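You operate a simulated robot arm through the tools that you are given. There is no shell and no other tool.

You are at the controls of a simulated robot arm. One attempt, no reset.

## Task
Lock the cake in the LINE 2 lidded box; set the day dial to WED and its slider to AM.
Fine: the cake on the square steel tray; lid on, blue catch turned over it; the cakes in the holder stay.

Only the result counts: the job must be done as asked and must still hold three seconds after the hand-in. Knocking over, shifting, dropping, spilling or breaking anything else fails it. Lids that push on must go on centred and level and be pressed home; caps that screw on are set level and turned clockwise until they are tight.

## Robot
A 7-joint arm with a two-finger parallel gripper, fixed in place. Base frame: the origin is at the foot of the arm, x ahead of it, y to its left, z up; the work surface is at about z = 830. Readings come in mm, degrees, newtons and seconds.
With the tool pointing down near the work surface it reaches from about 380 to 800 mm from the base axis. Its first joint turns from -143.0 to 143.0 degrees. Payload 3 kg.
The TCP is the grasp point between the finger pads, 30 mm short of the fingertips. In the tool frame z runs along the fingers and y along their closing line. Largest opening 110 mm; finger width 20, thickness 10; the body of the gripper, 48 by 112 mm, starts 55 mm behind the TCP.
Orientation is that of the tool frame in the base frame, as a unit quaternion [x, y, z, w]. With the fingers straight down and closing along the base's y, the tool's x points along the base's -x, its y along +y and its z along -z.

## Interface
- The arm moves only by the tool arm_command. Its argument "steps" is a list of rows, each a list of 6 numbers: the shift along the tool's x, y, z in units of 400 mm (1.0 is 400 mm), then the turn, a rotation vector about the tool's x, y, z in units of 60 degrees (1.0 is 60 degrees). In form: [[tx, ty, tz, wx, wy, wz], ...]. A call has 1 to 20 rows; each row is the pose to reach, as a shift and turn from the pose commanded when the call began, along the tool's axes at that moment. "claw" is the closure in counts, from 0 (fully open) to 255 (shut), set as the call begins (left out, the last holds). A call with a number of a shift or a turn outside -1 to 1 is refused whole. Each row takes 0.2 s and may step no farther than 50 mm and 8.6 degrees from the row before; otherwise, or with a gripper value out of range, the whole call is refused. A pose out of reach is approached as far as the arm can. The call stops where the force on the tool passes 90 N (or 10 N more than at its start, if that is more) or the arm is blocked; 0.2 s more then pass. Each finger travels about 153 mm/s and halts on what it meets, pressing with about 25 N; the grip force reading is that of the motor and also rises with nothing between the fingers. The clock runs only during rows and for 0.2 s after the last one: add rows that repeat a pose to give the fingers time. The reply holds the time, the measured pose of the TCP, the force on the tool along the base axes, the opening and the grip force, in the units named above and with some noise, with the torque about the TCP (base axes, N m) and any sound that the robot's microphone picked up.
- Cameras (640 x 400 px; columns grow to the right, rows downward): "scene" is fixed at [398.7, -649.1, 1416.2]; the picture's right is [0.83, -0.56, 0.00], its down [-0.37, -0.56, -0.74] and it looks along [0.42, 0.62, -0.67] (base axes); focal length 217 px, centre (320, 200). "wrist" rides on the gripper at [72, 17, -104] in the tool frame; the picture's right is [-0.23, 0.97, 0.00], its down [-0.76, -0.18, -0.62] and it looks along [-0.61, -0.14, 0.78] (tool axes); focal length 222 px, centre (320, 200). There is no depth. A picture from a camera that has moved, and an enlarged one, comes with that camera's place and axes in the base frame and with its lens.
- get_image(camera): a new picture of that camera. No time passes.
- raise_lower(by): slides the trunk up (or, below 0, down) by that many mm; the arm rides with it, the base frame stays. It gives what a move gives, with no picture.
- inspect(camera, box): a new picture of the part [left, top, right, bottom] of that camera's present view, enlarged. No time passes.
- sign_off(): hands the job in; it is judged then, once.

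Nothing tells you positions but the pictures and the camera data. Unless the task says otherwise, let go and move clear before handing in.

The tools are called after ">>>" by a JSON object that holds its "method" and its "body". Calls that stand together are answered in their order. arm_command: Moves the arm, as the interface text tells. Its arguments: {"type":"object","properties":{"steps":{"type":"array","items":{"type":"array","items":{"type":"number"}}},"claw":{"type":"number"}},"required":["steps"]} The other tools are called the same way: raise_lower (by) slides the trunk up or down; get_image (camera) takes a picture; inspect (camera, box) takes an enlarged picture of a part of a camera's view; sign_off () hands the job in.

At the start:

```text
time: 0.0
tool_pos: [565.9, -18.1, 1254.8]
tcp_rot: [0.0, 1.0, 0.0, 0.0]
ft_force: [0.5, -0.1, 0.4]
torque: [0.01, 0.02, 0.01]
width: 109.9
grasp_force: 0.0
trunk travel left (down, up): [-425.0, 65.0]
```

scene: 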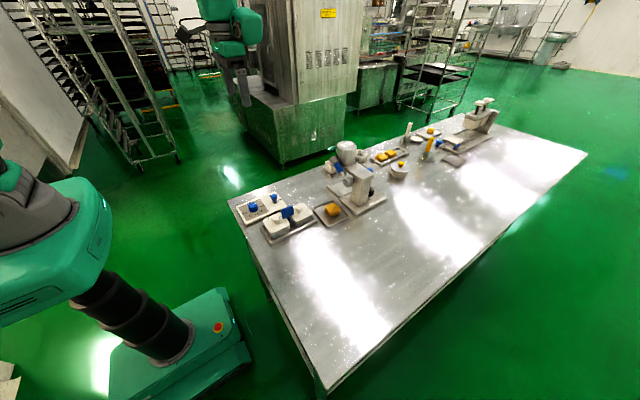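
wrist: 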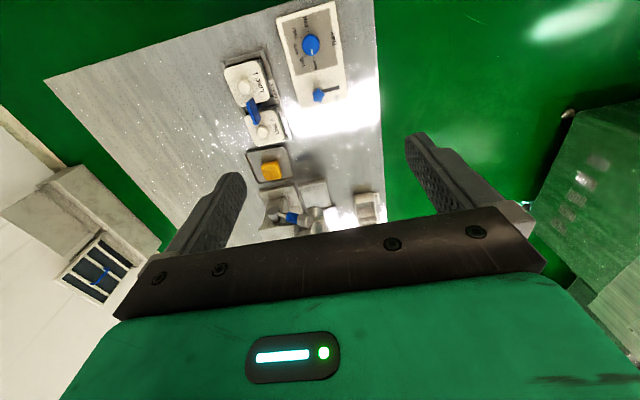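

I see a table with a two-box unit, a dial panel, a cake on a square tray and a mixer farther along. I will enlarge the views before moving.

>>> {"method": "inspect", "body": {"camera": "scene", "box": [220, 120, 400, 250]}}

>>> {"method": "inspect", "body": {"camera": "wrist", "box": [200, 0, 400, 130]}}

>>> {"method": "inspect", "body": {"camera": "wrist", "box": [200, 110, 400, 240]}}

>>> {"method": "inspect", "body": {"camera": "scene", "box": [360, 80, 520, 190]}}

```text
3.08 times, centred on (310, 185) of scene
camera zoom: at [398.7, -649.1, 1416.2], right [0.83, -0.56, 0.0], down [-0.37, -0.56, -0.74], along [0.42, 0.62, -0.67], focal length 669 px, centre (351, 246)
```

zoom: 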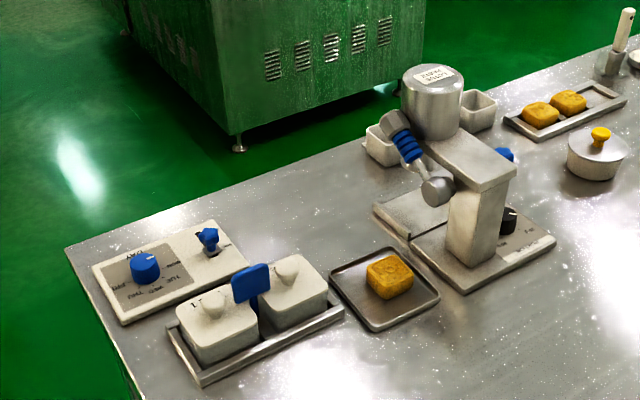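

```text
3.08 times, centred on (300, 65) of wrist
camera zoom: at [493.7, -1.3, 1357.9], right [0.23, 0.97, 0.0], down [0.76, -0.18, 0.62], along [0.61, -0.14, -0.78], focal length 684 px, centre (382, 615)
```

zoom: 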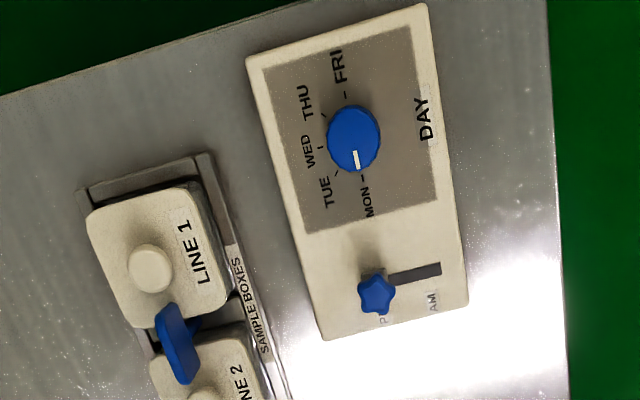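

```text
3.08 times, centred on (300, 175) of wrist
camera zoom: at [493.7, -1.3, 1357.9], right [0.23, 0.97, 0.0], down [0.76, -0.18, 0.62], along [0.61, -0.14, -0.78], focal length 684 px, centre (382, 277)
```

zoom: 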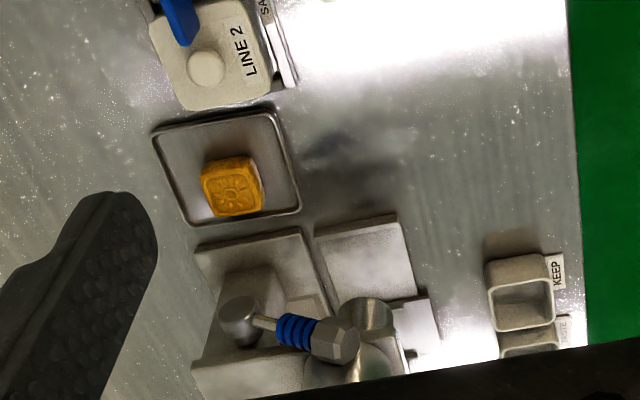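

```text
3.64 times, centred on (440, 135) of scene
camera zoom: at [398.7, -649.1, 1416.2], right [0.83, -0.56, 0.0], down [-0.37, -0.56, -0.74], along [0.42, 0.62, -0.67], focal length 791 px, centre (-116, 436)
```

zoom: 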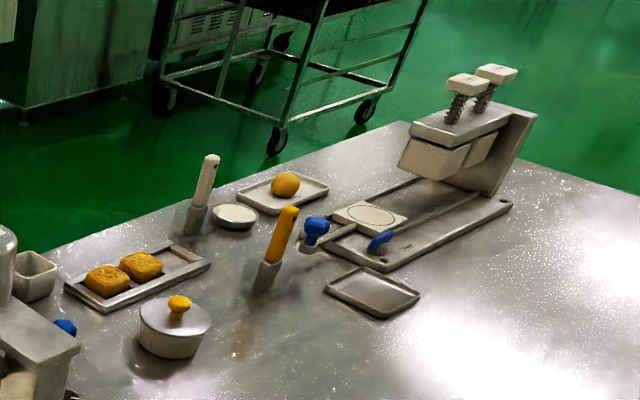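

The dial panel is near (522, -25), the slider near (606, -29), LINE 1 near (555, -162), LINE 2 near (647, -163) and the cake near (758, -188). I will lower the trunk part of the way and move back to look closer.

>>> {"method": "raise_lower", "body": {"by": -200}}

>>> {"method": "arm_command", "body": {"steps": [[0.066, -0.0725, 0, 0, 0, 0], [0.131, -0.145, 0, 0, 0, 0], [0.197, -0.2175, 0, 0, 0, 0], [0.2625, -0.29, 0, 0, 0, 0], [0.2625, -0.29, 0, 0, 0, 0]]}}

>>> {"method": "get_image", "body": {"camera": "wrist"}}

```text
time: 2.2
tool_pos: [564.9, -17.7, 1054.8]
tcp_rot: [0.0, 1.0, -0.001, 0.0]
ft_force: [-0.1, -0.2, -0.4]
torque: [0.02, -0.01, 0.01]
width: 110.0
grasp_force: 0.2
trunk travel left (down, up): [-225.0, 265.0]
```

```text
time: 3.4
tool_pos: [460.5, -134.0, 1056.8]
tcp_rot: [0.0, 1.0, -0.001, -0.001]
ft_force: [0.2, 0.1, 0.5]
torque: [0.03, -0.01, 0.02]
width: 110.1
grasp_force: 0.0
trunk travel left (down, up): [-225.0, 265.0]
```

```text
taken
camera wrist: at [388.5, -117.5, 1158.7], right [0.23, 0.97, 0.0], down [0.76, -0.18, 0.62], along [0.61, -0.14, -0.78], focal length 222 px, centre (320, 200)
```

wrist: 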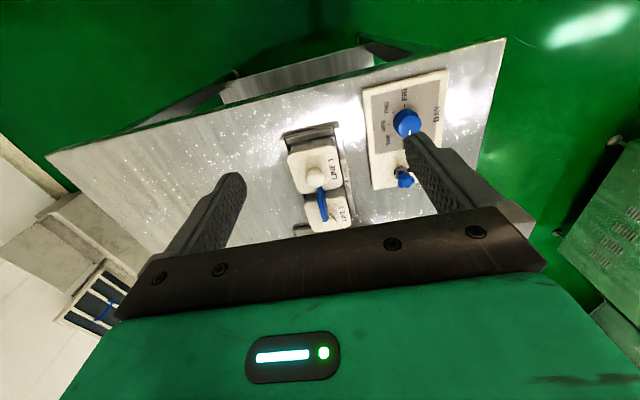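

The gripper hides the lower part of the picture, so I will move forward to bring the boxes into the clear upper part.

>>> {"method": "arm_command", "body": {"steps": [[-0.09, -0.02, 0, 0, 0, 0], [-0.18, -0.04, 0, 0, 0, 0], [-0.2575, -0.0575, 0, 0, 0, 0], [-0.2575, -0.0575, 0, 0, 0, 0]]}}

>>> {"method": "inspect", "body": {"camera": "wrist", "box": [200, 0, 440, 210]}}

```text
time: 4.4
tool_pos: [562.8, -158.0, 1056.1]
tcp_rot: [0.001, 1.0, 0.0, -0.001]
ft_force: [0.5, 1.1, -0.5]
torque: [0.03, 0.02, 0.0]
width: 109.6
grasp_force: 0.0
trunk travel left (down, up): [-225.0, 265.0]
```

```text
1.90 times, centred on (320, 105) of wrist
camera zoom: at [491.8, -140.8, 1158.5], right [0.23, 0.97, 0.0], down [0.76, -0.18, 0.62], along [0.61, -0.14, -0.78], focal length 423 px, centre (320, 381)
```

zoom: 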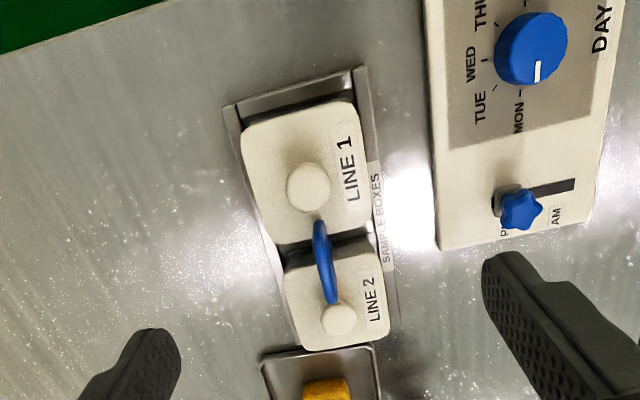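

>>> {"method": "inspect", "body": {"camera": "scene", "box": [255, 190, 325, 235]}}

>>> {"method": "inspect", "body": {"camera": "wrist", "box": [280, 60, 380, 140]}}

>>> {"method": "inspect", "body": {"camera": "wrist", "box": [350, 0, 440, 95]}}

>>> {"method": "inspect", "body": {"camera": "wrist", "box": [280, 110, 380, 215]}}

```text
8.89 times, centred on (290, 212) of scene
camera zoom: at [398.7, -649.1, 1416.2], right [0.83, -0.56, 0.0], down [-0.37, -0.56, -0.74], along [0.42, 0.62, -0.67], focal length 1933 px, centre (587, 89)
```

zoom: 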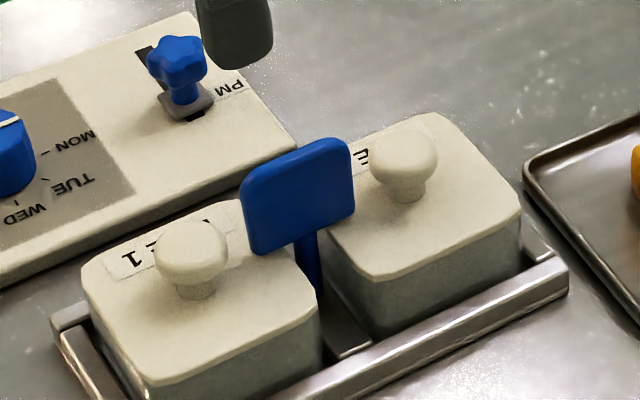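

```text
5.00 times, centred on (330, 100) of wrist
camera zoom: at [491.8, -140.8, 1158.5], right [0.23, 0.97, 0.0], down [0.76, -0.18, 0.62], along [0.61, -0.14, -0.78], focal length 1111 px, centre (270, 700)
```

zoom: 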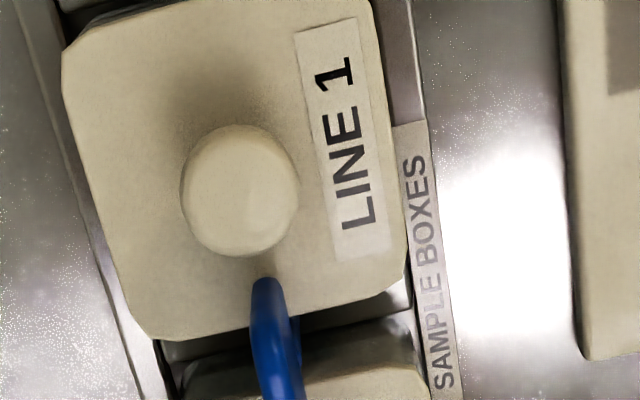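

```text
4.21 times, centred on (395, 48) of wrist
camera zoom: at [491.8, -140.8, 1158.5], right [0.23, 0.97, 0.0], down [0.76, -0.18, 0.62], along [0.61, -0.14, -0.78], focal length 935 px, centre (4, 842)
```

zoom: 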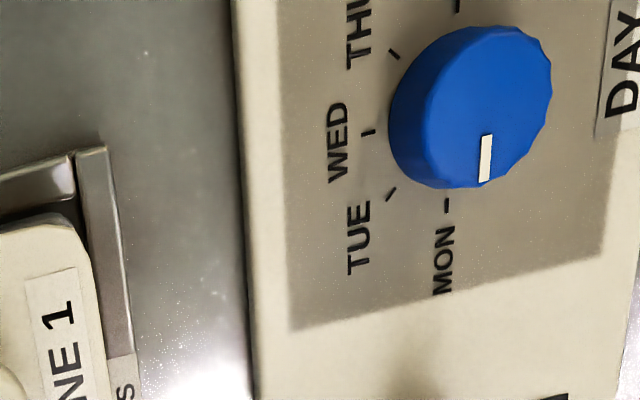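

```text
3.81 times, centred on (330, 162) of wrist
camera zoom: at [491.8, -140.8, 1158.5], right [0.23, 0.97, 0.0], down [0.76, -0.18, 0.62], along [0.61, -0.14, -0.78], focal length 846 px, centre (282, 343)
```

zoom: 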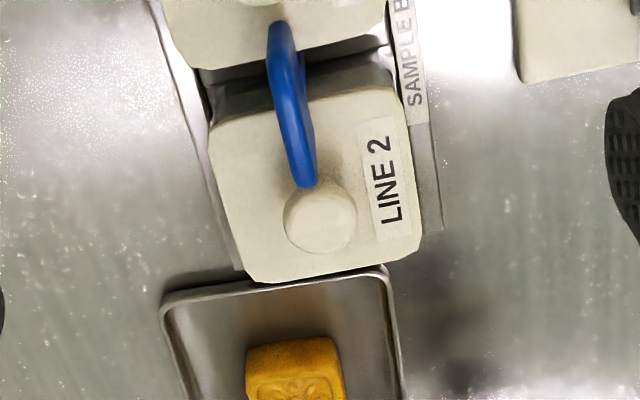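

The blue catch looks like an upright plate on a post between the boxes, spanning both lids at about y = -161, x = 572 to 620. I will turn the wrist to look at it from the side.

>>> {"method": "arm_command", "body": {"steps": [[0, -0.03, 0, 0, 0, -0.14], [0, -0.06, 0, 0, 0, -0.28], [0, -0.09, 0, 0, 0, -0.42], [0, -0.12, 0, 0, 0, -0.56], [0, -0.15, 0, 0, 0, -0.7], [0, -0.18, 0, 0, 0, -0.84], [0, -0.2, 0, 0, 0, -0.98], [0, -0.2, 0, 0, 0, -0.98]]}}

>>> {"method": "get_image", "body": {"camera": "wrist"}}

```text
time: 6.2
tool_pos: [562.7, -236.6, 1056.2]
tcp_rot: [-0.491, 0.871, 0.0, -0.001]
ft_force: [-0.4, 0.7, -0.5]
torque: [0.05, 0.06, 0.02]
width: 109.9
grasp_force: 0.0
trunk travel left (down, up): [-225.0, 265.0]
```

```text
taken
camera wrist: at [512.0, -290.4, 1158.6], right [-0.72, 0.7, 0.0], down [0.55, 0.56, 0.62], along [0.43, 0.45, -0.78], focal length 222 px, centre (320, 200)
```

wrist: 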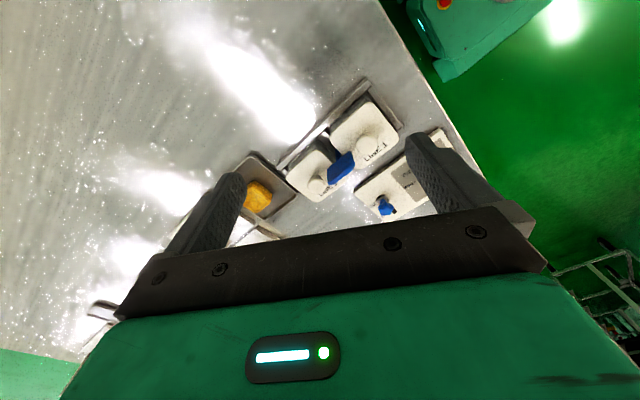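

>>> {"method": "arm_command", "body": {"steps": [[0.042, -0.033, 0.06, 0, 0, -0.13], [0.084, -0.066, 0.12, 0, 0, -0.26], [0.127, -0.099, 0.18, 0, 0, -0.39], [0.169, -0.1315, 0.24, 0, 0, -0.52], [0.169, -0.1315, 0.24, 0, 0, -0.52]]}}

>>> {"method": "arm_command", "body": {"steps": [[0, 0, 0, 0, -0.125, 0], [0, 0, 0, 0, -0.25, 0], [0, 0, 0, 0, -0.375, 0], [0, 0, 0, 0, -0.5, 0], [0, 0, 0, 0, -0.5, 0]]}}

>>> {"method": "get_image", "body": {"camera": "wrist"}}

```text
time: 7.4
tool_pos: [572.5, -322.0, 960.9]
tcp_rot: [0.708, -0.707, 0.0, 0.001]
ft_force: [0.7, 0.7, -0.5]
torque: [-0.03, -0.01, 0.01]
width: 110.1
grasp_force: 0.1
trunk travel left (down, up): [-225.0, 265.0]
```

```text
time: 8.6
tool_pos: [572.4, -322.6, 961.0]
tcp_rot: [-0.683, 0.683, 0.183, 0.184]
ft_force: [0.1, 0.0, 0.1]
torque: [0.0, 0.0, -0.04]
width: 110.2
grasp_force: 0.1
trunk travel left (down, up): [-225.0, 265.0]
```

```text
taken
camera wrist: at [556.6, -436.7, 1012.6], right [-0.97, 0.2, 0.11], down [0.18, 0.35, 0.92], along [0.14, 0.92, -0.37], focal length 222 px, centre (320, 200)
```

wrist: 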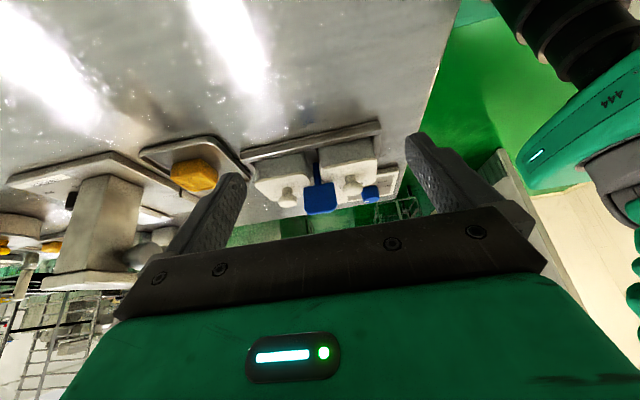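

>>> {"method": "inspect", "body": {"camera": "wrist", "box": [230, 110, 400, 230]}}

>>> {"method": "inspect", "body": {"camera": "wrist", "box": [120, 110, 260, 220]}}

```text
3.33 times, centred on (315, 170) of wrist
camera zoom: at [556.6, -436.7, 1012.6], right [-0.97, 0.2, 0.11], down [0.18, 0.35, 0.92], along [0.14, 0.92, -0.37], focal length 740 px, centre (337, 300)
```

zoom: 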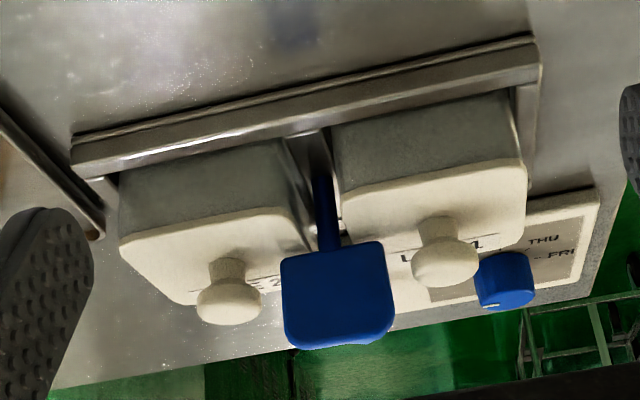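

```text
3.64 times, centred on (190, 165) of wrist
camera zoom: at [556.6, -436.7, 1012.6], right [-0.97, 0.2, 0.11], down [0.18, 0.35, 0.92], along [0.14, 0.92, -0.37], focal length 808 px, centre (793, 327)
```

zoom: 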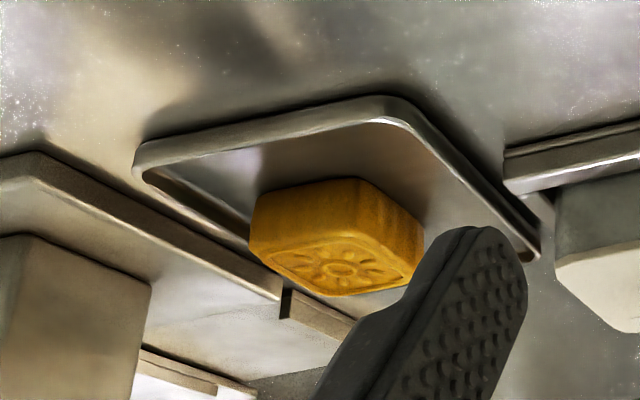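

The catch is a T-shaped plate, about 46 mm wide and 34 mm tall, on a vertical post in the gap, and it lies over both lids. I will level the tool and move above it, to turn it a quarter round and free the LINE 2 lid.

>>> {"method": "arm_command", "body": {"steps": [[0, 0, 0, 0, 0.125, 0], [0, 0, 0, 0, 0.25, 0], [0, 0, 0, 0, 0.375, 0], [0, 0, 0, 0, 0.5, 0], [0, 0, 0, 0, 0.5, 0]]}}

>>> {"method": "arm_command", "body": {"steps": [[-0.0575, -0.009, -0.0175, 0, 0, 0.14], [-0.115, -0.018, -0.035, 0, 0, 0.28], [-0.1725, -0.027, -0.0525, 0, 0, 0.42], [-0.23, -0.036, -0.07, 0, 0, 0.56], [-0.2875, -0.045, -0.0875, 0, 0, 0.7], [-0.345, -0.054, -0.105, 0, 0, 0.84], [-0.4025, -0.0625, -0.1225, 0, 0, 0.98], [-0.4025, -0.0625, -0.1225, 0, 0, 0.98]]}}

>>> {"method": "arm_command", "body": {"steps": [[0, 0, 0, 0, 0, 0.13], [0, 0, 0, 0, 0, 0.26], [0, 0, 0, 0, 0, 0.39], [0, 0, 0, 0, 0, 0.52], [0, 0, 0, 0, 0, 0.52]]}}

>>> {"method": "get_image", "body": {"camera": "wrist"}}

>>> {"method": "inspect", "body": {"camera": "wrist", "box": [270, 80, 370, 200]}}

```text
time: 9.8
tool_pos: [572.8, -321.9, 961.0]
tcp_rot: [-0.707, 0.707, -0.001, -0.001]
ft_force: [-0.5, -1.2, 0.0]
torque: [0.04, 0.03, -0.03]
width: 110.0
grasp_force: 0.0
trunk travel left (down, up): [-225.0, 265.0]
```

```text
time: 11.6
tool_pos: [597.5, -160.9, 1008.6]
tcp_rot: [-0.268, 0.963, 0.001, 0.0]
ft_force: [-0.1, -0.3, -0.4]
torque: [-0.01, -0.04, 0.01]
width: 109.8
grasp_force: 0.0
trunk travel left (down, up): [-225.0, 265.0]
```

```text
time: 12.8
tool_pos: [597.8, -162.0, 1008.5]
tcp_rot: [0.001, 1.0, 0.0, 0.0]
ft_force: [-0.3, -0.4, -1.1]
torque: [0.01, 0.0, 0.04]
width: 109.8
grasp_force: 0.0
trunk travel left (down, up): [-225.0, 265.0]
```

```text
taken
camera wrist: at [526.7, -144.5, 1111.3], right [0.23, 0.97, 0.0], down [0.76, -0.18, 0.62], along [0.61, -0.14, -0.78], focal length 222 px, centre (320, 200)
```

wrist: 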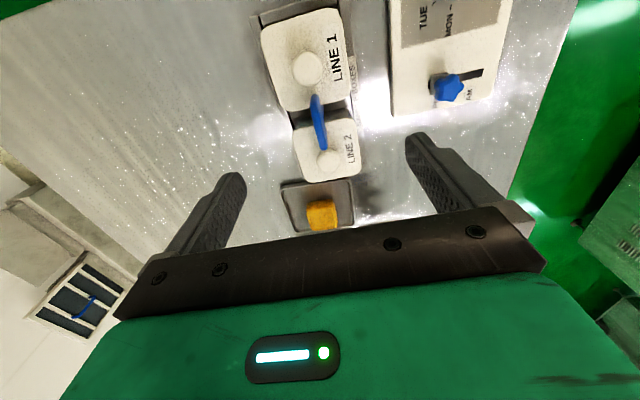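

```text
3.33 times, centred on (320, 140) of wrist
camera zoom: at [526.7, -144.5, 1111.3], right [0.23, 0.97, 0.0], down [0.76, -0.18, 0.62], along [0.61, -0.14, -0.78], focal length 740 px, centre (320, 400)
```

zoom: 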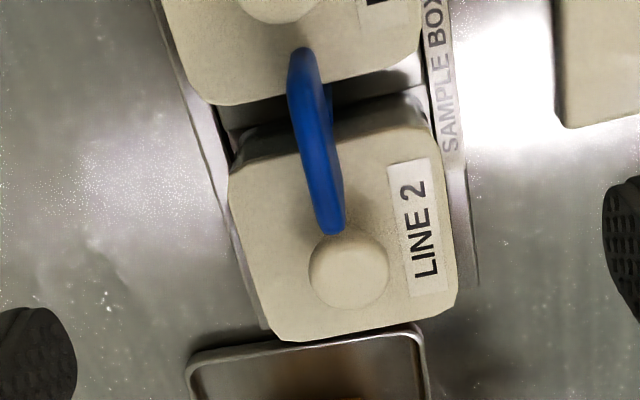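

I take the catch plate to be centred near (595.5, -160.7), with its top at about z = 916. I will part-close the fingers and come down astride it, keeping the fingertips above the lids.

>>> {"method": "arm_command", "body": {"steps": [[0.006, 0.0025, 0, 0, 0, 0], [0.006, 0.0025, 0.07, 0, 0, 0], [0.006, 0.0025, 0.14, 0, 0, 0], [0.006, 0.0025, 0.19, 0, 0, 0], [0.006, 0.0025, 0.221, 0, 0, 0], [0.006, 0.0025, 0.221, 0, 0, 0]], "claw": 162}}

>>> {"method": "get_image", "body": {"camera": "wrist"}}

>>> {"method": "inspect", "body": {"camera": "scene", "box": [255, 185, 325, 230]}}

```text
time: 14.2
tool_pos: [594.4, -160.4, 920.4]
tcp_rot: [0.0, 1.0, 0.0, 0.0]
ft_force: [-0.6, 0.0, 0.6]
torque: [0.03, -0.03, -0.02]
width: 40.3
grasp_force: 0.1
trunk travel left (down, up): [-225.0, 265.0]
```

```text
taken
camera wrist: at [523.8, -143.2, 1023.2], right [0.23, 0.97, 0.0], down [0.76, -0.18, 0.62], along [0.61, -0.14, -0.78], focal length 222 px, centre (320, 200)
```

wrist: 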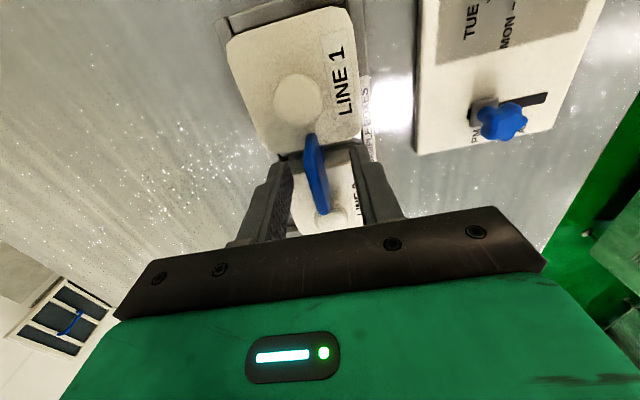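

```text
8.89 times, centred on (290, 208) of scene
camera zoom: at [398.7, -649.1, 1416.2], right [0.83, -0.56, 0.0], down [-0.37, -0.56, -0.74], along [0.42, 0.62, -0.67], focal length 1933 px, centre (587, 133)
```

zoom: 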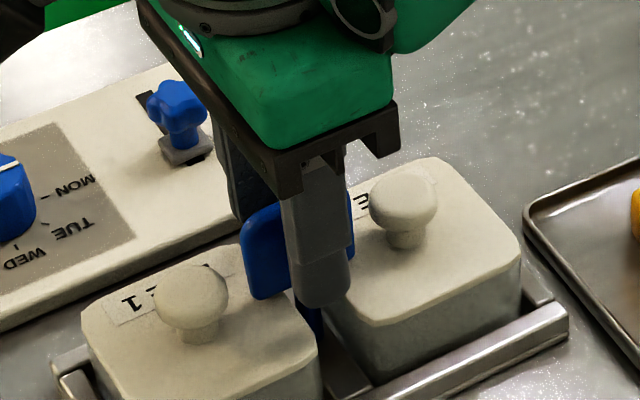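

The fingers are astride the plate with clearance on both sides. I will close on it.

>>> {"method": "arm_command", "body": {"steps": [[0, 0, 0, 0, 0, 0], [0, 0, 0, 0, 0, 0], [0, 0, 0, 0, 0, 0]], "claw": 255}}

>>> {"method": "inspect", "body": {"camera": "wrist", "box": [250, 110, 390, 220]}}

```text
time: 15.0
tool_pos: [594.8, -161.9, 920.4]
tcp_rot: [0.001, 1.0, 0.0, 0.0]
ft_force: [0.6, -24.5, 0.2]
torque: [-0.66, 0.09, -0.01]
width: 7.6
grasp_force: 44.9
trunk travel left (down, up): [-225.0, 265.0]
```

```text
3.64 times, centred on (320, 165) of wrist
camera zoom: at [523.7, -145.3, 1023.1], right [0.23, 0.97, 0.0], down [0.76, -0.18, 0.62], along [0.61, -0.14, -0.78], focal length 808 px, centre (320, 327)
```

zoom: 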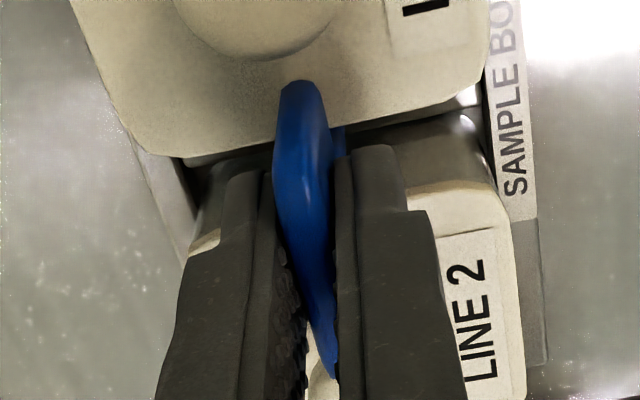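

The plate is held at 7.6 mm, but a side load shows that I am about 1.5 mm off in y. I will ease that out.

>>> {"method": "arm_command", "body": {"steps": [[0, -0.004, 0, 0, 0, 0], [0, -0.004, 0, 0, 0, 0]]}}

```text
time: 15.6
tool_pos: [595.0, -161.2, 919.6]
tcp_rot: [0.0, 1.0, 0.0, 0.0]
ft_force: [-1.3, -14.4, 3.4]
torque: [-0.33, 0.15, -0.01]
width: 7.8
grasp_force: 45.1
trunk travel left (down, up): [-225.0, 265.0]
```

>>> {"method": "arm_command", "body": {"steps": [[0, -0.0055, 0, 0, 0, 0], [0, -0.0055, 0, 0, 0, 0]]}}

```text
time: 16.2
tool_pos: [594.7, -162.0, 920.9]
tcp_rot: [-0.001, 1.0, 0.0, 0.0]
ft_force: [-1.4, 8.6, 5.1]
torque: [0.22, -0.38, 0.02]
width: 7.6
grasp_force: 45.3
trunk travel left (down, up): [-225.0, 265.0]
```

The load is small now. I will try a small turn and watch the torque.

>>> {"method": "arm_command", "body": {"steps": [[0, 0.0015, 0, 0, 0, -0.07], [0, 0.0015, 0, 0, 0, -0.14], [0, 0.0015, 0, 0, 0, -0.14]]}}

```text
time: 17.0
tool_pos: [594.8, -162.1, 920.0]
tcp_rot: [-0.073, 0.997, 0.0, 0.0]
ft_force: [-1.3, 6.9, 10.2]
torque: [0.06, 0.79, 0.02]
width: 7.6
grasp_force: 45.7
trunk travel left (down, up): [-225.0, 265.0]
```

>>> {"method": "inspect", "body": {"camera": "wrist", "box": [250, 110, 390, 220]}}

>>> {"method": "inspect", "body": {"camera": "scene", "box": [255, 185, 325, 230]}}

```text
3.64 times, centred on (320, 165) of wrist
camera zoom: at [522.0, -156.7, 1023.1], right [0.08, 1.0, 0.0], down [0.78, -0.06, 0.62], along [0.62, -0.05, -0.78], focal length 808 px, centre (320, 327)
```

zoom: 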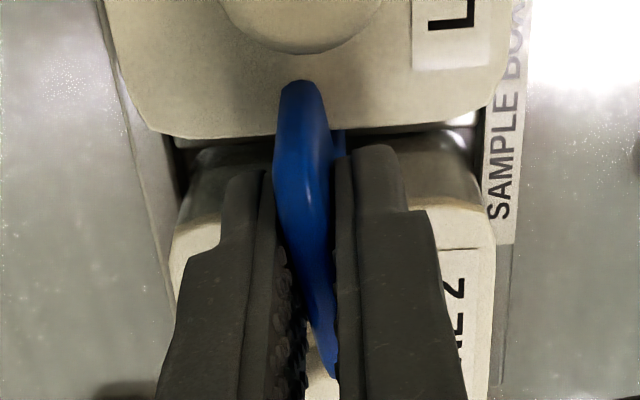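

```text
8.89 times, centred on (290, 208) of scene
camera zoom: at [398.7, -649.1, 1416.2], right [0.83, -0.56, 0.0], down [-0.37, -0.56, -0.74], along [0.42, 0.62, -0.67], focal length 1933 px, centre (587, 133)
```

zoom: 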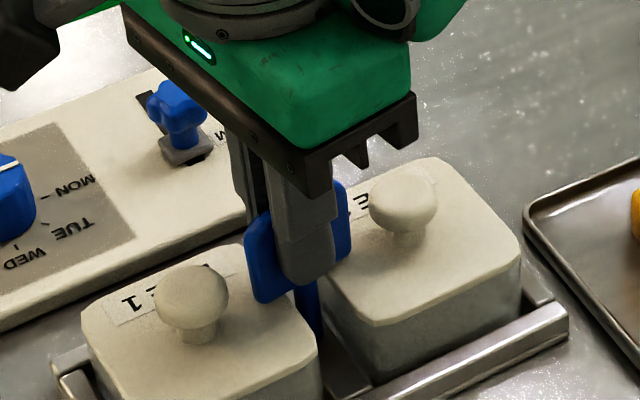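

The plate turns freely with the gripper about a vertical axis. I will carry on in two stages to about 90°, checking the forces on the way.

>>> {"method": "arm_command", "body": {"steps": [[0, 0, 0, 0, 0, -0.1], [0, 0, 0, 0, 0, -0.2], [0, 0, 0, 0, 0, -0.3], [0, 0, 0, 0, 0, -0.4], [0, 0, 0, 0, 0, -0.5], [0, 0, 0, 0, 0, -0.6], [0, 0, 0, 0, 0, -0.6]]}}

```text
time: 18.6
tool_pos: [596.2, -163.1, 920.3]
tcp_rot: [-0.378, 0.926, -0.001, 0.0]
ft_force: [4.0, -8.3, 7.5]
torque: [-0.4, 0.05, 0.0]
width: 7.7
grasp_force: 44.8
trunk travel left (down, up): [-225.0, 265.0]
```

>>> {"method": "arm_command", "body": {"steps": [[0, 0, 0, 0, 0, -0.11], [0, 0, 0, 0, 0, -0.22], [0, 0, 0, 0, 0, -0.33], [0, 0, 0, 0, 0, -0.44], [0, 0, 0, 0, 0, -0.55], [0, 0, 0, 0, 0, -0.66], [0, 0, 0, 0, 0, -0.76], [0, 0, 0, 0, 0, -0.76]]}}

>>> {"method": "inspect", "body": {"camera": "wrist", "box": [250, 110, 390, 220]}}

>>> {"method": "inspect", "body": {"camera": "scene", "box": [255, 185, 325, 230]}}

```text
time: 20.4
tool_pos: [596.8, -164.2, 919.7]
tcp_rot: [-0.707, 0.707, -0.002, 0.0]
ft_force: [45.2, -25.7, 23.6]
torque: [-0.46, -0.94, -0.14]
width: 7.8
grasp_force: 44.7
trunk travel left (down, up): [-225.0, 265.0]
```

```text
3.64 times, centred on (320, 165) of wrist
camera zoom: at [581.8, -237.6, 1023.0], right [-0.97, 0.23, 0.0], down [0.18, 0.76, 0.62], along [0.14, 0.61, -0.78], focal length 808 px, centre (320, 327)
```

zoom: 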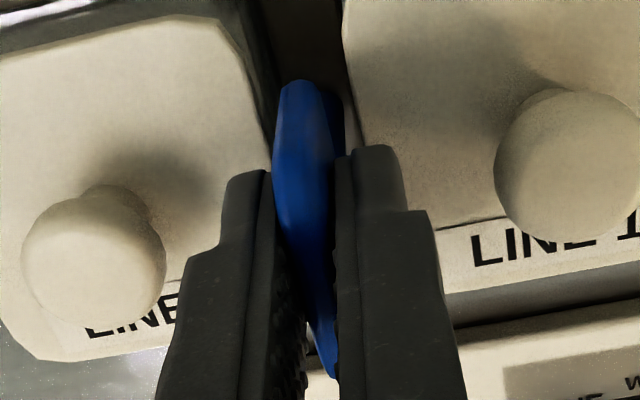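

```text
8.89 times, centred on (290, 208) of scene
camera zoom: at [398.7, -649.1, 1416.2], right [0.83, -0.56, 0.0], down [-0.37, -0.56, -0.74], along [0.42, 0.62, -0.67], focal length 1933 px, centre (587, 133)
```

zoom: 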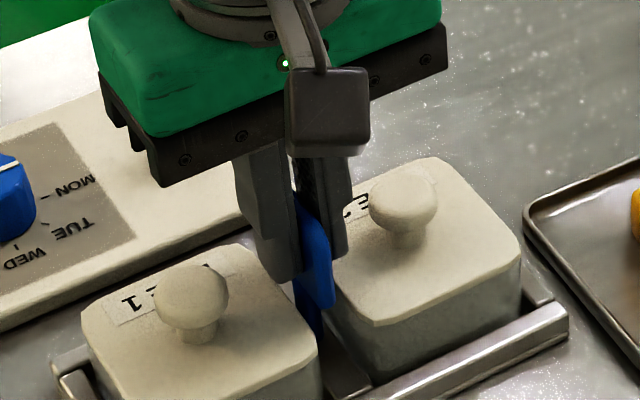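

The catch is a quarter turn round and clear of both lids. I will relieve the side load, then open the fingers slightly and rise.

>>> {"method": "arm_command", "body": {"steps": [[0.003, -0.005, 0, 0, 0, 0], [0.003, -0.005, 0, 0, 0, 0]]}}

```text
time: 21.0
tool_pos: [597.8, -165.3, 919.2]
tcp_rot: [0.708, -0.707, 0.0, 0.0]
ft_force: [32.9, -19.2, 31.8]
torque: [-0.48, -0.86, -0.06]
width: 7.7
grasp_force: 44.8
trunk travel left (down, up): [-225.0, 265.0]
```

>>> {"method": "arm_command", "body": {"steps": [[0.0, -0.005, -0.004, 0, 0, 0], [0.0, -0.005, -0.004, 0, 0, 0]]}}

```text
time: 21.6
tool_pos: [598.4, -164.5, 921.2]
tcp_rot: [-0.707, 0.708, 0.003, -0.001]
ft_force: [8.8, -16.9, 7.7]
torque: [-1.45, -0.73, -0.04]
width: 7.7
grasp_force: 44.6
trunk travel left (down, up): [-225.0, 265.0]
```

>>> {"method": "arm_command", "body": {"steps": [[0, 0, 0, 0, 0, 0], [0, 0, 0, 0, 0, 0], [0, 0, -0.05, 0, 0, 0], [0, 0, -0.15, 0, 0, 0], [0, 0, -0.2, 0, 0, 0]], "claw": 204}}

>>> {"method": "inspect", "body": {"camera": "scene", "box": [255, 185, 325, 230]}}

>>> {"method": "get_image", "body": {"camera": "wrist"}}

```text
time: 22.8
tool_pos: [599.8, -164.9, 1002.0]
tcp_rot: [-0.707, 0.707, 0.0, 0.0]
ft_force: [0.1, 0.2, 0.8]
torque: [0.03, 0.0, 0.0]
width: 22.3
grasp_force: 0.0
trunk travel left (down, up): [-225.0, 265.0]
```

```text
8.89 times, centred on (290, 208) of scene
camera zoom: at [398.7, -649.1, 1416.2], right [0.83, -0.56, 0.0], down [-0.37, -0.56, -0.74], along [0.42, 0.62, -0.67], focal length 1933 px, centre (587, 133)
```

zoom: 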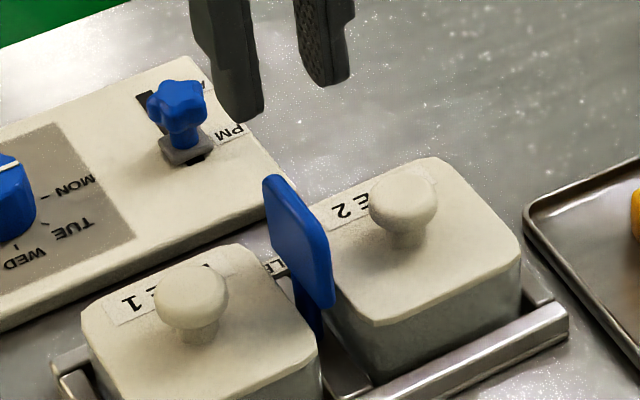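

```text
taken
camera wrist: at [583.8, -236.7, 1105.4], right [-0.97, 0.23, 0.0], down [0.18, 0.76, 0.62], along [0.14, 0.61, -0.78], focal length 222 px, centre (320, 200)
```

wrist: 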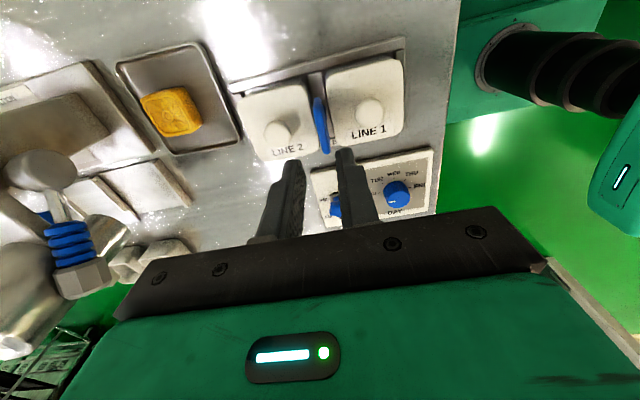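

>>> {"method": "inspect", "body": {"camera": "wrist", "box": [230, 50, 410, 170]}}

>>> {"method": "inspect", "body": {"camera": "wrist", "box": [110, 30, 250, 160]}}

```text
3.33 times, centred on (320, 110) of wrist
camera zoom: at [583.8, -236.7, 1105.4], right [-0.97, 0.23, 0.0], down [0.18, 0.76, 0.62], along [0.14, 0.61, -0.78], focal length 740 px, centre (320, 500)
```

zoom: 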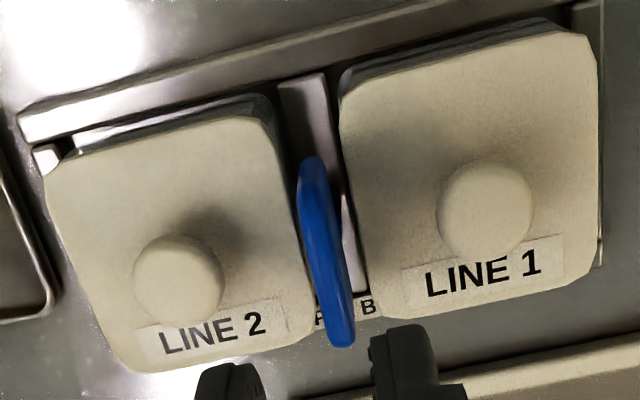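

```text
3.08 times, centred on (180, 95) of wrist
camera zoom: at [583.8, -236.7, 1105.4], right [-0.97, 0.23, 0.0], down [0.18, 0.76, 0.62], along [0.14, 0.61, -0.78], focal length 684 px, centre (751, 523)
```

zoom: 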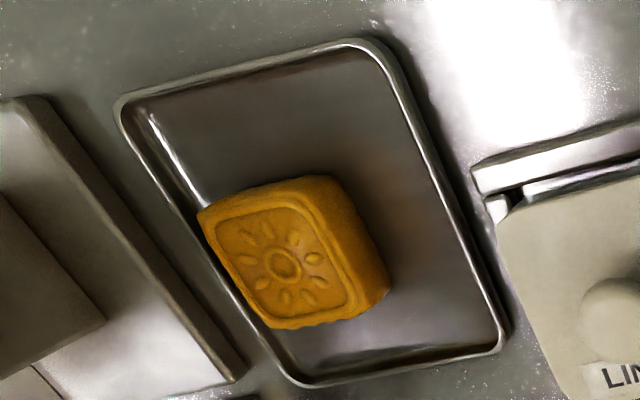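

The catch now lies across the gap, so the LINE 2 lid is free. Next I will line up over the LINE 2 knob near (642, -163) with a moderate opening that clears the catch.

>>> {"method": "arm_command", "body": {"steps": [[-0.003, -0.05, 0, 0, 0, 0], [-0.005, -0.1055, 0.02, 0, 0, 0], [-0.005, -0.1055, 0.08, 0, 0, 0], [-0.005, -0.1055, 0.105, 0, 0, 0], [-0.005, -0.1055, 0.105, 0, 0, 0]], "claw": 153}}

>>> {"method": "get_image", "body": {"camera": "wrist"}}

>>> {"method": "inspect", "body": {"camera": "scene", "box": [255, 185, 325, 230]}}

```text
time: 24.0
tool_pos: [642.2, -161.9, 960.0]
tcp_rot: [-0.707, 0.707, 0.0, 0.0]
ft_force: [1.5, 1.5, -0.6]
torque: [0.04, -0.01, 0.02]
width: 44.0
grasp_force: 0.0
trunk travel left (down, up): [-225.0, 265.0]
```

```text
taken
camera wrist: at [626.2, -235.0, 1062.6], right [-0.97, 0.23, 0.0], down [0.18, 0.76, 0.62], along [0.14, 0.61, -0.78], focal length 222 px, centre (320, 200)
```

wrist: 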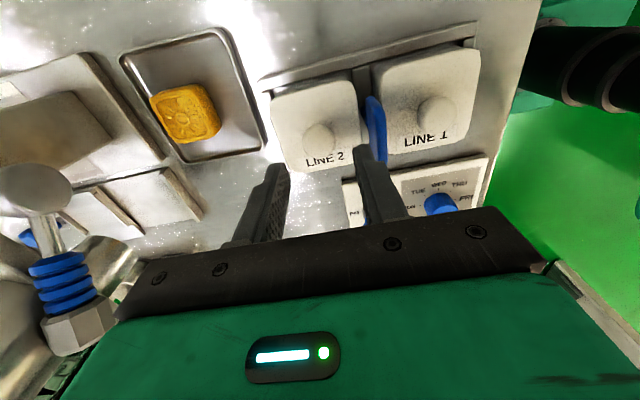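

```text
8.89 times, centred on (290, 208) of scene
camera zoom: at [398.7, -649.1, 1416.2], right [0.83, -0.56, 0.0], down [-0.37, -0.56, -0.74], along [0.42, 0.62, -0.67], focal length 1933 px, centre (587, 133)
```

zoom: 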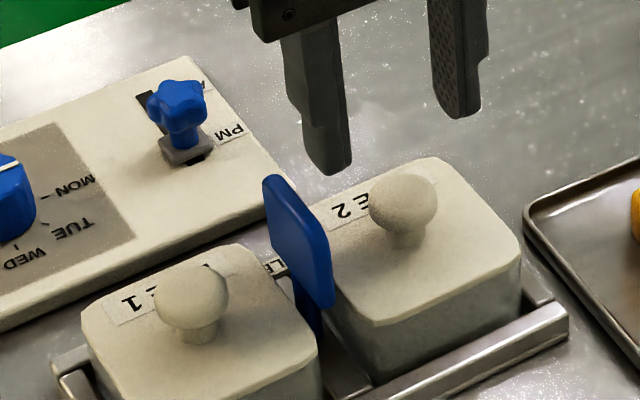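

>>> {"method": "arm_command", "body": {"steps": [[0.002, 0, 0.05, 0, 0, 0], [0.002, 0, 0.09, 0, 0, 0], [0.002, 0, 0.115, 0, 0, 0], [0.002, 0, 0.115, 0, 0, 0]]}}

>>> {"method": "inspect", "body": {"camera": "scene", "box": [255, 185, 325, 230]}}

>>> {"method": "inspect", "body": {"camera": "wrist", "box": [240, 80, 420, 220]}}

```text
time: 25.0
tool_pos: [641.2, -162.7, 913.9]
tcp_rot: [0.707, -0.707, 0.0, 0.0]
ft_force: [0.3, 0.3, -0.7]
torque: [0.01, -0.02, 0.0]
width: 44.0
grasp_force: 0.1
trunk travel left (down, up): [-225.0, 265.0]
```

```text
8.89 times, centred on (290, 208) of scene
camera zoom: at [398.7, -649.1, 1416.2], right [0.83, -0.56, 0.0], down [-0.37, -0.56, -0.74], along [0.42, 0.62, -0.67], focal length 1933 px, centre (587, 133)
```

zoom: 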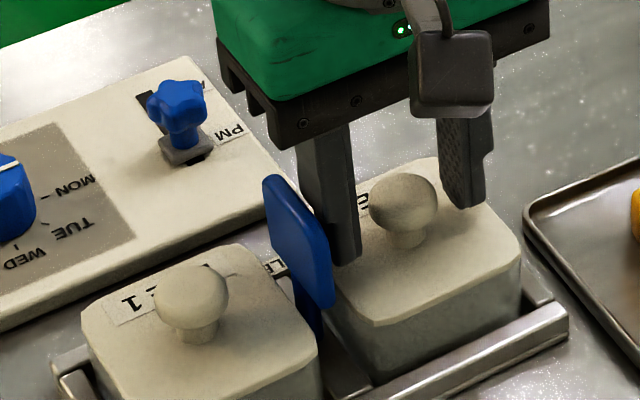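

```text
2.86 times, centred on (330, 150) of wrist
camera zoom: at [625.8, -236.0, 1016.0], right [-0.97, 0.23, 0.0], down [0.18, 0.76, 0.62], along [0.14, 0.61, -0.78], focal length 635 px, centre (291, 343)
```

zoom: 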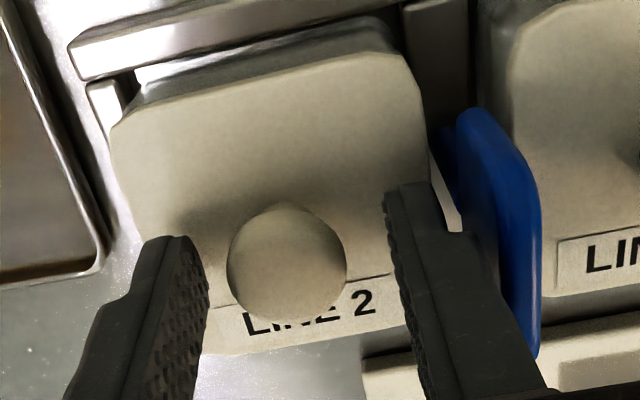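

The knob sits centred between the fingers. I will close on it.

>>> {"method": "arm_command", "body": {"steps": [[0, 0, 0, 0, 0, 0], [0, 0, 0, 0, 0, 0], [0, 0, 0, 0, 0, 0]], "claw": 255}}

```text
time: 25.8
tool_pos: [641.3, -162.9, 913.5]
tcp_rot: [0.707, -0.707, 0.001, 0.0]
ft_force: [3.4, -1.6, 2.7]
torque: [0.02, -0.03, -0.04]
width: 25.2
grasp_force: 24.7
trunk travel left (down, up): [-225.0, 265.0]
```

The knob is held at 25.2 mm with almost no side load. I will lift slowly and watch the force.

>>> {"method": "arm_command", "body": {"steps": [[0, 0, -0.005, 0, 0, 0], [0, 0, -0.01, 0, 0, 0], [0, 0, -0.02, 0, 0, 0], [0, 0, -0.03, 0, 0, 0], [0, 0, -0.05, 0, 0, 0]]}}

>>> {"method": "inspect", "body": {"camera": "scene", "box": [255, 185, 325, 230]}}

```text
time: 27.0
tool_pos: [640.4, -163.5, 933.8]
tcp_rot: [-0.707, 0.707, 0.001, -0.001]
ft_force: [-0.9, 0.2, 0.3]
torque: [0.01, 0.01, -0.02]
width: 25.2
grasp_force: 24.3
trunk travel left (down, up): [-225.0, 265.0]
heard: snap
```

```text
8.89 times, centred on (290, 208) of scene
camera zoom: at [398.7, -649.1, 1416.2], right [0.83, -0.56, 0.0], down [-0.37, -0.56, -0.74], along [0.42, 0.62, -0.67], focal length 1933 px, centre (587, 133)
```

zoom: 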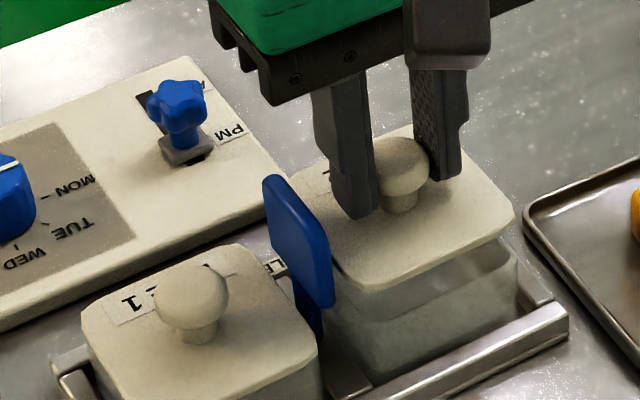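

The lid came off with a snap. I will carry it to the clear table near (590, -330) and set it down.

>>> {"method": "arm_command", "body": {"steps": [[0, 0, -0.05, 0, 0, 0], [0, 0, -0.1, 0, 0, 0], [0.08, 0.025, -0.1, 0, 0, 0], [0.16, 0.05, -0.1, 0, 0, 0], [0.24, 0.075, -0.1, 0, 0, 0], [0.32, 0.1, -0.1, 0, 0, 0], [0.4, 0.125, -0.1, 0, 0, 0], [0.42, 0.1275, -0.05, 0, 0, 0], [0.42, 0.1275, 0.03, 0, 0, 0], [0.42, 0.1275, 0.085, 0, 0, 0], [0.42, 0.1275, 0.085, 0, 0, 0]]}}

>>> {"method": "inspect", "body": {"camera": "scene", "box": [240, 180, 360, 270]}}

>>> {"method": "get_image", "body": {"camera": "wrist"}}

```text
time: 29.4
tool_pos: [591.1, -331.4, 899.2]
tcp_rot: [-0.707, 0.707, -0.001, -0.001]
ft_force: [0.2, -0.4, 0.7]
torque: [0.03, -0.03, 0.0]
width: 25.3
grasp_force: 25.5
trunk travel left (down, up): [-225.0, 265.0]
```

```text
4.44 times, centred on (300, 225) of scene
camera zoom: at [398.7, -649.1, 1416.2], right [0.83, -0.56, 0.0], down [-0.37, -0.56, -0.74], along [0.42, 0.62, -0.67], focal length 966 px, centre (409, 89)
```

zoom: 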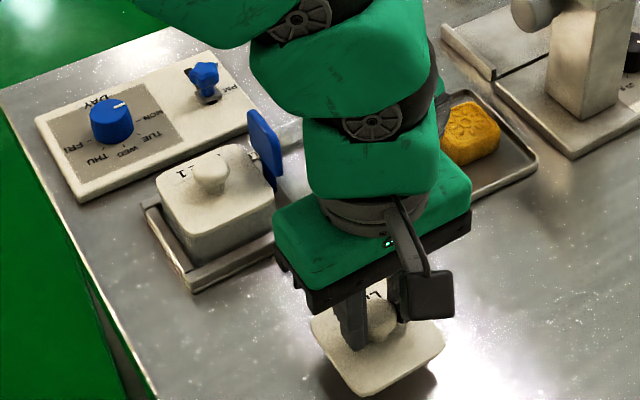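

```text
taken
camera wrist: at [574.6, -404.1, 1002.4], right [-0.97, 0.23, 0.0], down [0.18, 0.76, 0.62], along [0.14, 0.61, -0.78], focal length 222 px, centre (320, 200)
```

wrist: 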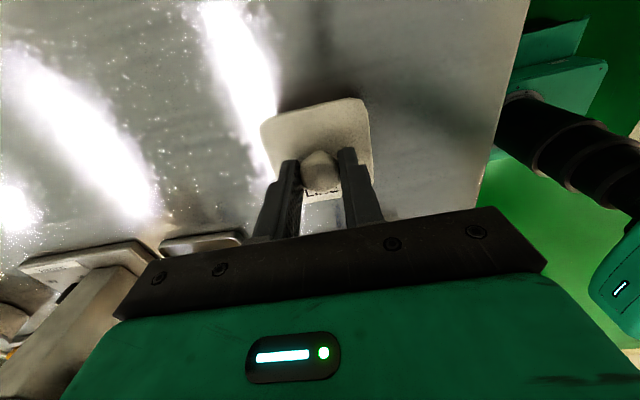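

>>> {"method": "arm_command", "body": {"steps": [[0, 0, 0.01, 0, 0, 0], [0, 0, 0.02, 0, 0, 0], [0, 0, 0.03, 0, 0, 0], [0, 0, 0.035, 0, 0, 0]]}}

>>> {"method": "inspect", "body": {"camera": "scene", "box": [280, 220, 340, 265]}}

```text
time: 30.4
tool_pos: [589.7, -330.3, 885.4]
tcp_rot: [0.707, -0.707, 0.001, 0.0]
ft_force: [-0.3, -0.3, -0.6]
torque: [0.0, 0.02, 0.0]
width: 25.3
grasp_force: 25.1
trunk travel left (down, up): [-225.0, 265.0]
```

```text
8.89 times, centred on (310, 242) of scene
camera zoom: at [398.7, -649.1, 1416.2], right [0.83, -0.56, 0.0], down [-0.37, -0.56, -0.74], along [0.42, 0.62, -0.67], focal length 1933 px, centre (409, -178)
```

zoom: 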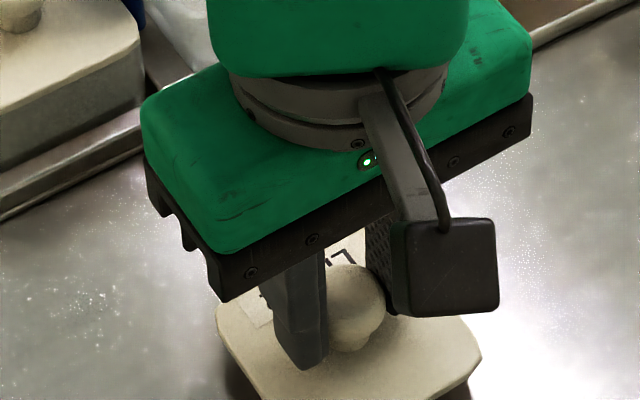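

>>> {"method": "arm_command", "body": {"steps": [[0, 0, 0.005, 0, 0, 0], [0, 0, 0.01, 0, 0, 0], [0, 0, 0.0125, 0, 0, 0], [0, 0, 0.0125, 0, 0, 0]]}}

>>> {"method": "arm_command", "body": {"steps": [[0, 0, 0.004, 0, 0, 0], [0, 0, 0.0075, 0, 0, 0], [0, 0, 0.0075, 0, 0, 0]]}}

```text
time: 31.4
tool_pos: [590.3, -332.3, 879.9]
tcp_rot: [-0.707, 0.707, -0.001, 0.0]
ft_force: [0.0, 0.3, -0.4]
torque: [-0.01, -0.04, -0.02]
width: 25.4
grasp_force: 24.9
trunk travel left (down, up): [-225.0, 265.0]
```

```text
time: 32.2
tool_pos: [591.1, -331.2, 877.2]
tcp_rot: [0.707, -0.707, -0.001, 0.0]
ft_force: [0.3, -0.5, 0.3]
torque: [0.01, -0.02, 0.0]
width: 25.3
grasp_force: 25.0
trunk travel left (down, up): [-225.0, 265.0]
```

>>> {"method": "arm_command", "body": {"steps": [[0, 0, 0.004, 0, 0, 0], [0, 0, 0.0075, 0, 0, 0], [0, 0, 0.0075, 0, 0, 0]]}}

>>> {"method": "inspect", "body": {"camera": "scene", "box": [280, 220, 340, 265]}}

```text
time: 33.0
tool_pos: [589.7, -332.1, 875.0]
tcp_rot: [-0.707, 0.707, 0.001, 0.0]
ft_force: [0.6, -0.4, 0.1]
torque: [-0.03, -0.05, -0.03]
width: 25.2
grasp_force: 24.4
trunk travel left (down, up): [-225.0, 265.0]
```

```text
8.89 times, centred on (310, 242) of scene
camera zoom: at [398.7, -649.1, 1416.2], right [0.83, -0.56, 0.0], down [-0.37, -0.56, -0.74], along [0.42, 0.62, -0.67], focal length 1933 px, centre (409, -178)
```

zoom: 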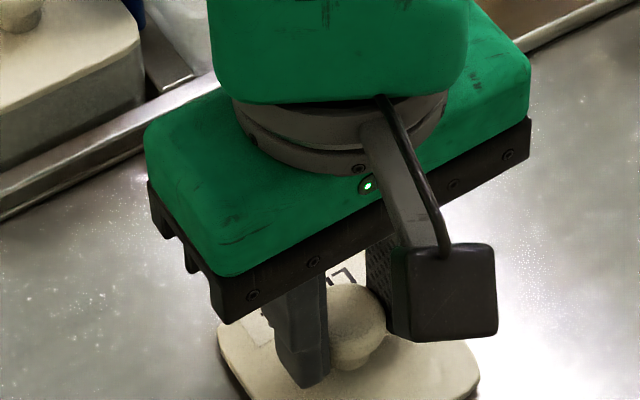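

>>> {"method": "arm_command", "body": {"steps": [[0, 0, 0.0035, 0, 0, 0], [0, 0, 0.007, 0, 0, 0], [0, 0, 0.007, 0, 0, 0]]}}

>>> {"method": "arm_command", "body": {"steps": [[0, 0, 0.003, 0, 0, 0], [0, 0, 0.005, 0, 0, 0], [0, 0, 0.005, 0, 0, 0]]}}

```text
time: 33.8
tool_pos: [590.5, -332.7, 873.7]
tcp_rot: [-0.707, 0.707, -0.001, 0.0]
ft_force: [2.9, 0.2, 17.4]
torque: [0.09, -0.04, -0.01]
width: 25.1
grasp_force: 24.8
trunk travel left (down, up): [-225.0, 265.0]
```

```text
time: 34.6
tool_pos: [590.7, -331.3, 872.0]
tcp_rot: [-0.707, 0.707, -0.001, 0.0]
ft_force: [4.5, -1.9, 29.8]
torque: [-0.02, -0.11, -0.03]
width: 25.5
grasp_force: 24.9
trunk travel left (down, up): [-225.0, 265.0]
```

The lid is down on the table. I will ease off, let go and rise straight up.

>>> {"method": "arm_command", "body": {"steps": [[0, 0, -0.005, 0, 0, 0], [0, 0, -0.005, 0, 0, 0]]}}

>>> {"method": "arm_command", "body": {"steps": [[0, 0, 0, 0, 0, 0], [0, 0, 0, 0, 0, 0], [0, 0, -0.05, 0, 0, 0], [0, 0, -0.15, 0, 0, 0], [0, 0, -0.25, 0, 0, 0], [0, 0, -0.3, 0, 0, 0]], "claw": 153}}

>>> {"method": "get_image", "body": {"camera": "wrist"}}

>>> {"method": "inspect", "body": {"camera": "scene", "box": [240, 180, 360, 270]}}

```text
time: 35.2
tool_pos: [589.0, -331.3, 871.9]
tcp_rot: [0.707, -0.707, 0.0, 0.001]
ft_force: [2.5, -1.1, 11.2]
torque: [-0.12, -0.06, -0.02]
width: 25.4
grasp_force: 25.2
trunk travel left (down, up): [-225.0, 265.0]
```

```text
time: 36.6
tool_pos: [590.5, -332.4, 992.1]
tcp_rot: [-0.707, 0.707, 0.0, 0.0]
ft_force: [0.1, -0.3, 0.0]
torque: [-0.02, -0.03, -0.04]
width: 44.2
grasp_force: 0.0
trunk travel left (down, up): [-225.0, 265.0]
```

```text
taken
camera wrist: at [574.5, -405.0, 1095.0], right [-0.97, 0.23, 0.0], down [0.18, 0.76, 0.62], along [0.14, 0.61, -0.78], focal length 222 px, centre (320, 200)
```

wrist: 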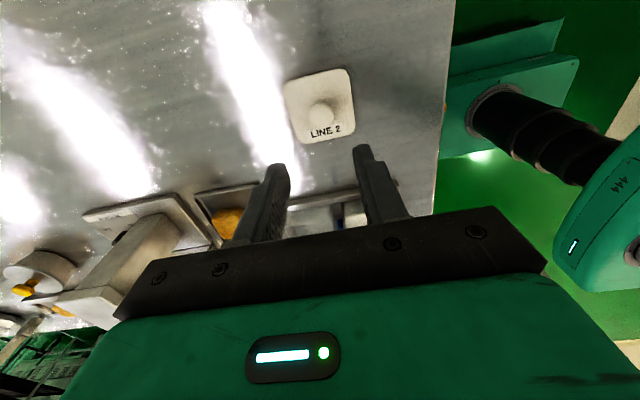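

```text
4.44 times, centred on (300, 225) of scene
camera zoom: at [398.7, -649.1, 1416.2], right [0.83, -0.56, 0.0], down [-0.37, -0.56, -0.74], along [0.42, 0.62, -0.67], focal length 966 px, centre (409, 89)
```

zoom: 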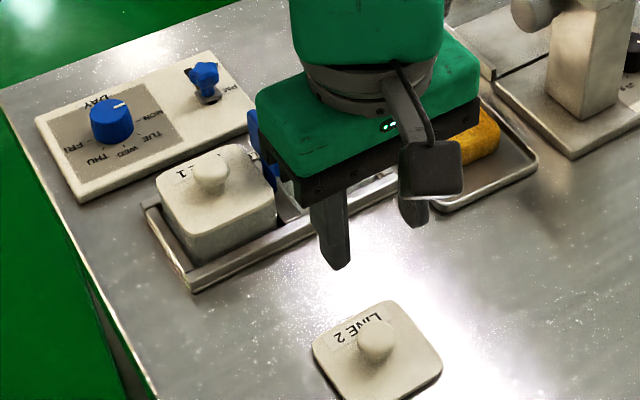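

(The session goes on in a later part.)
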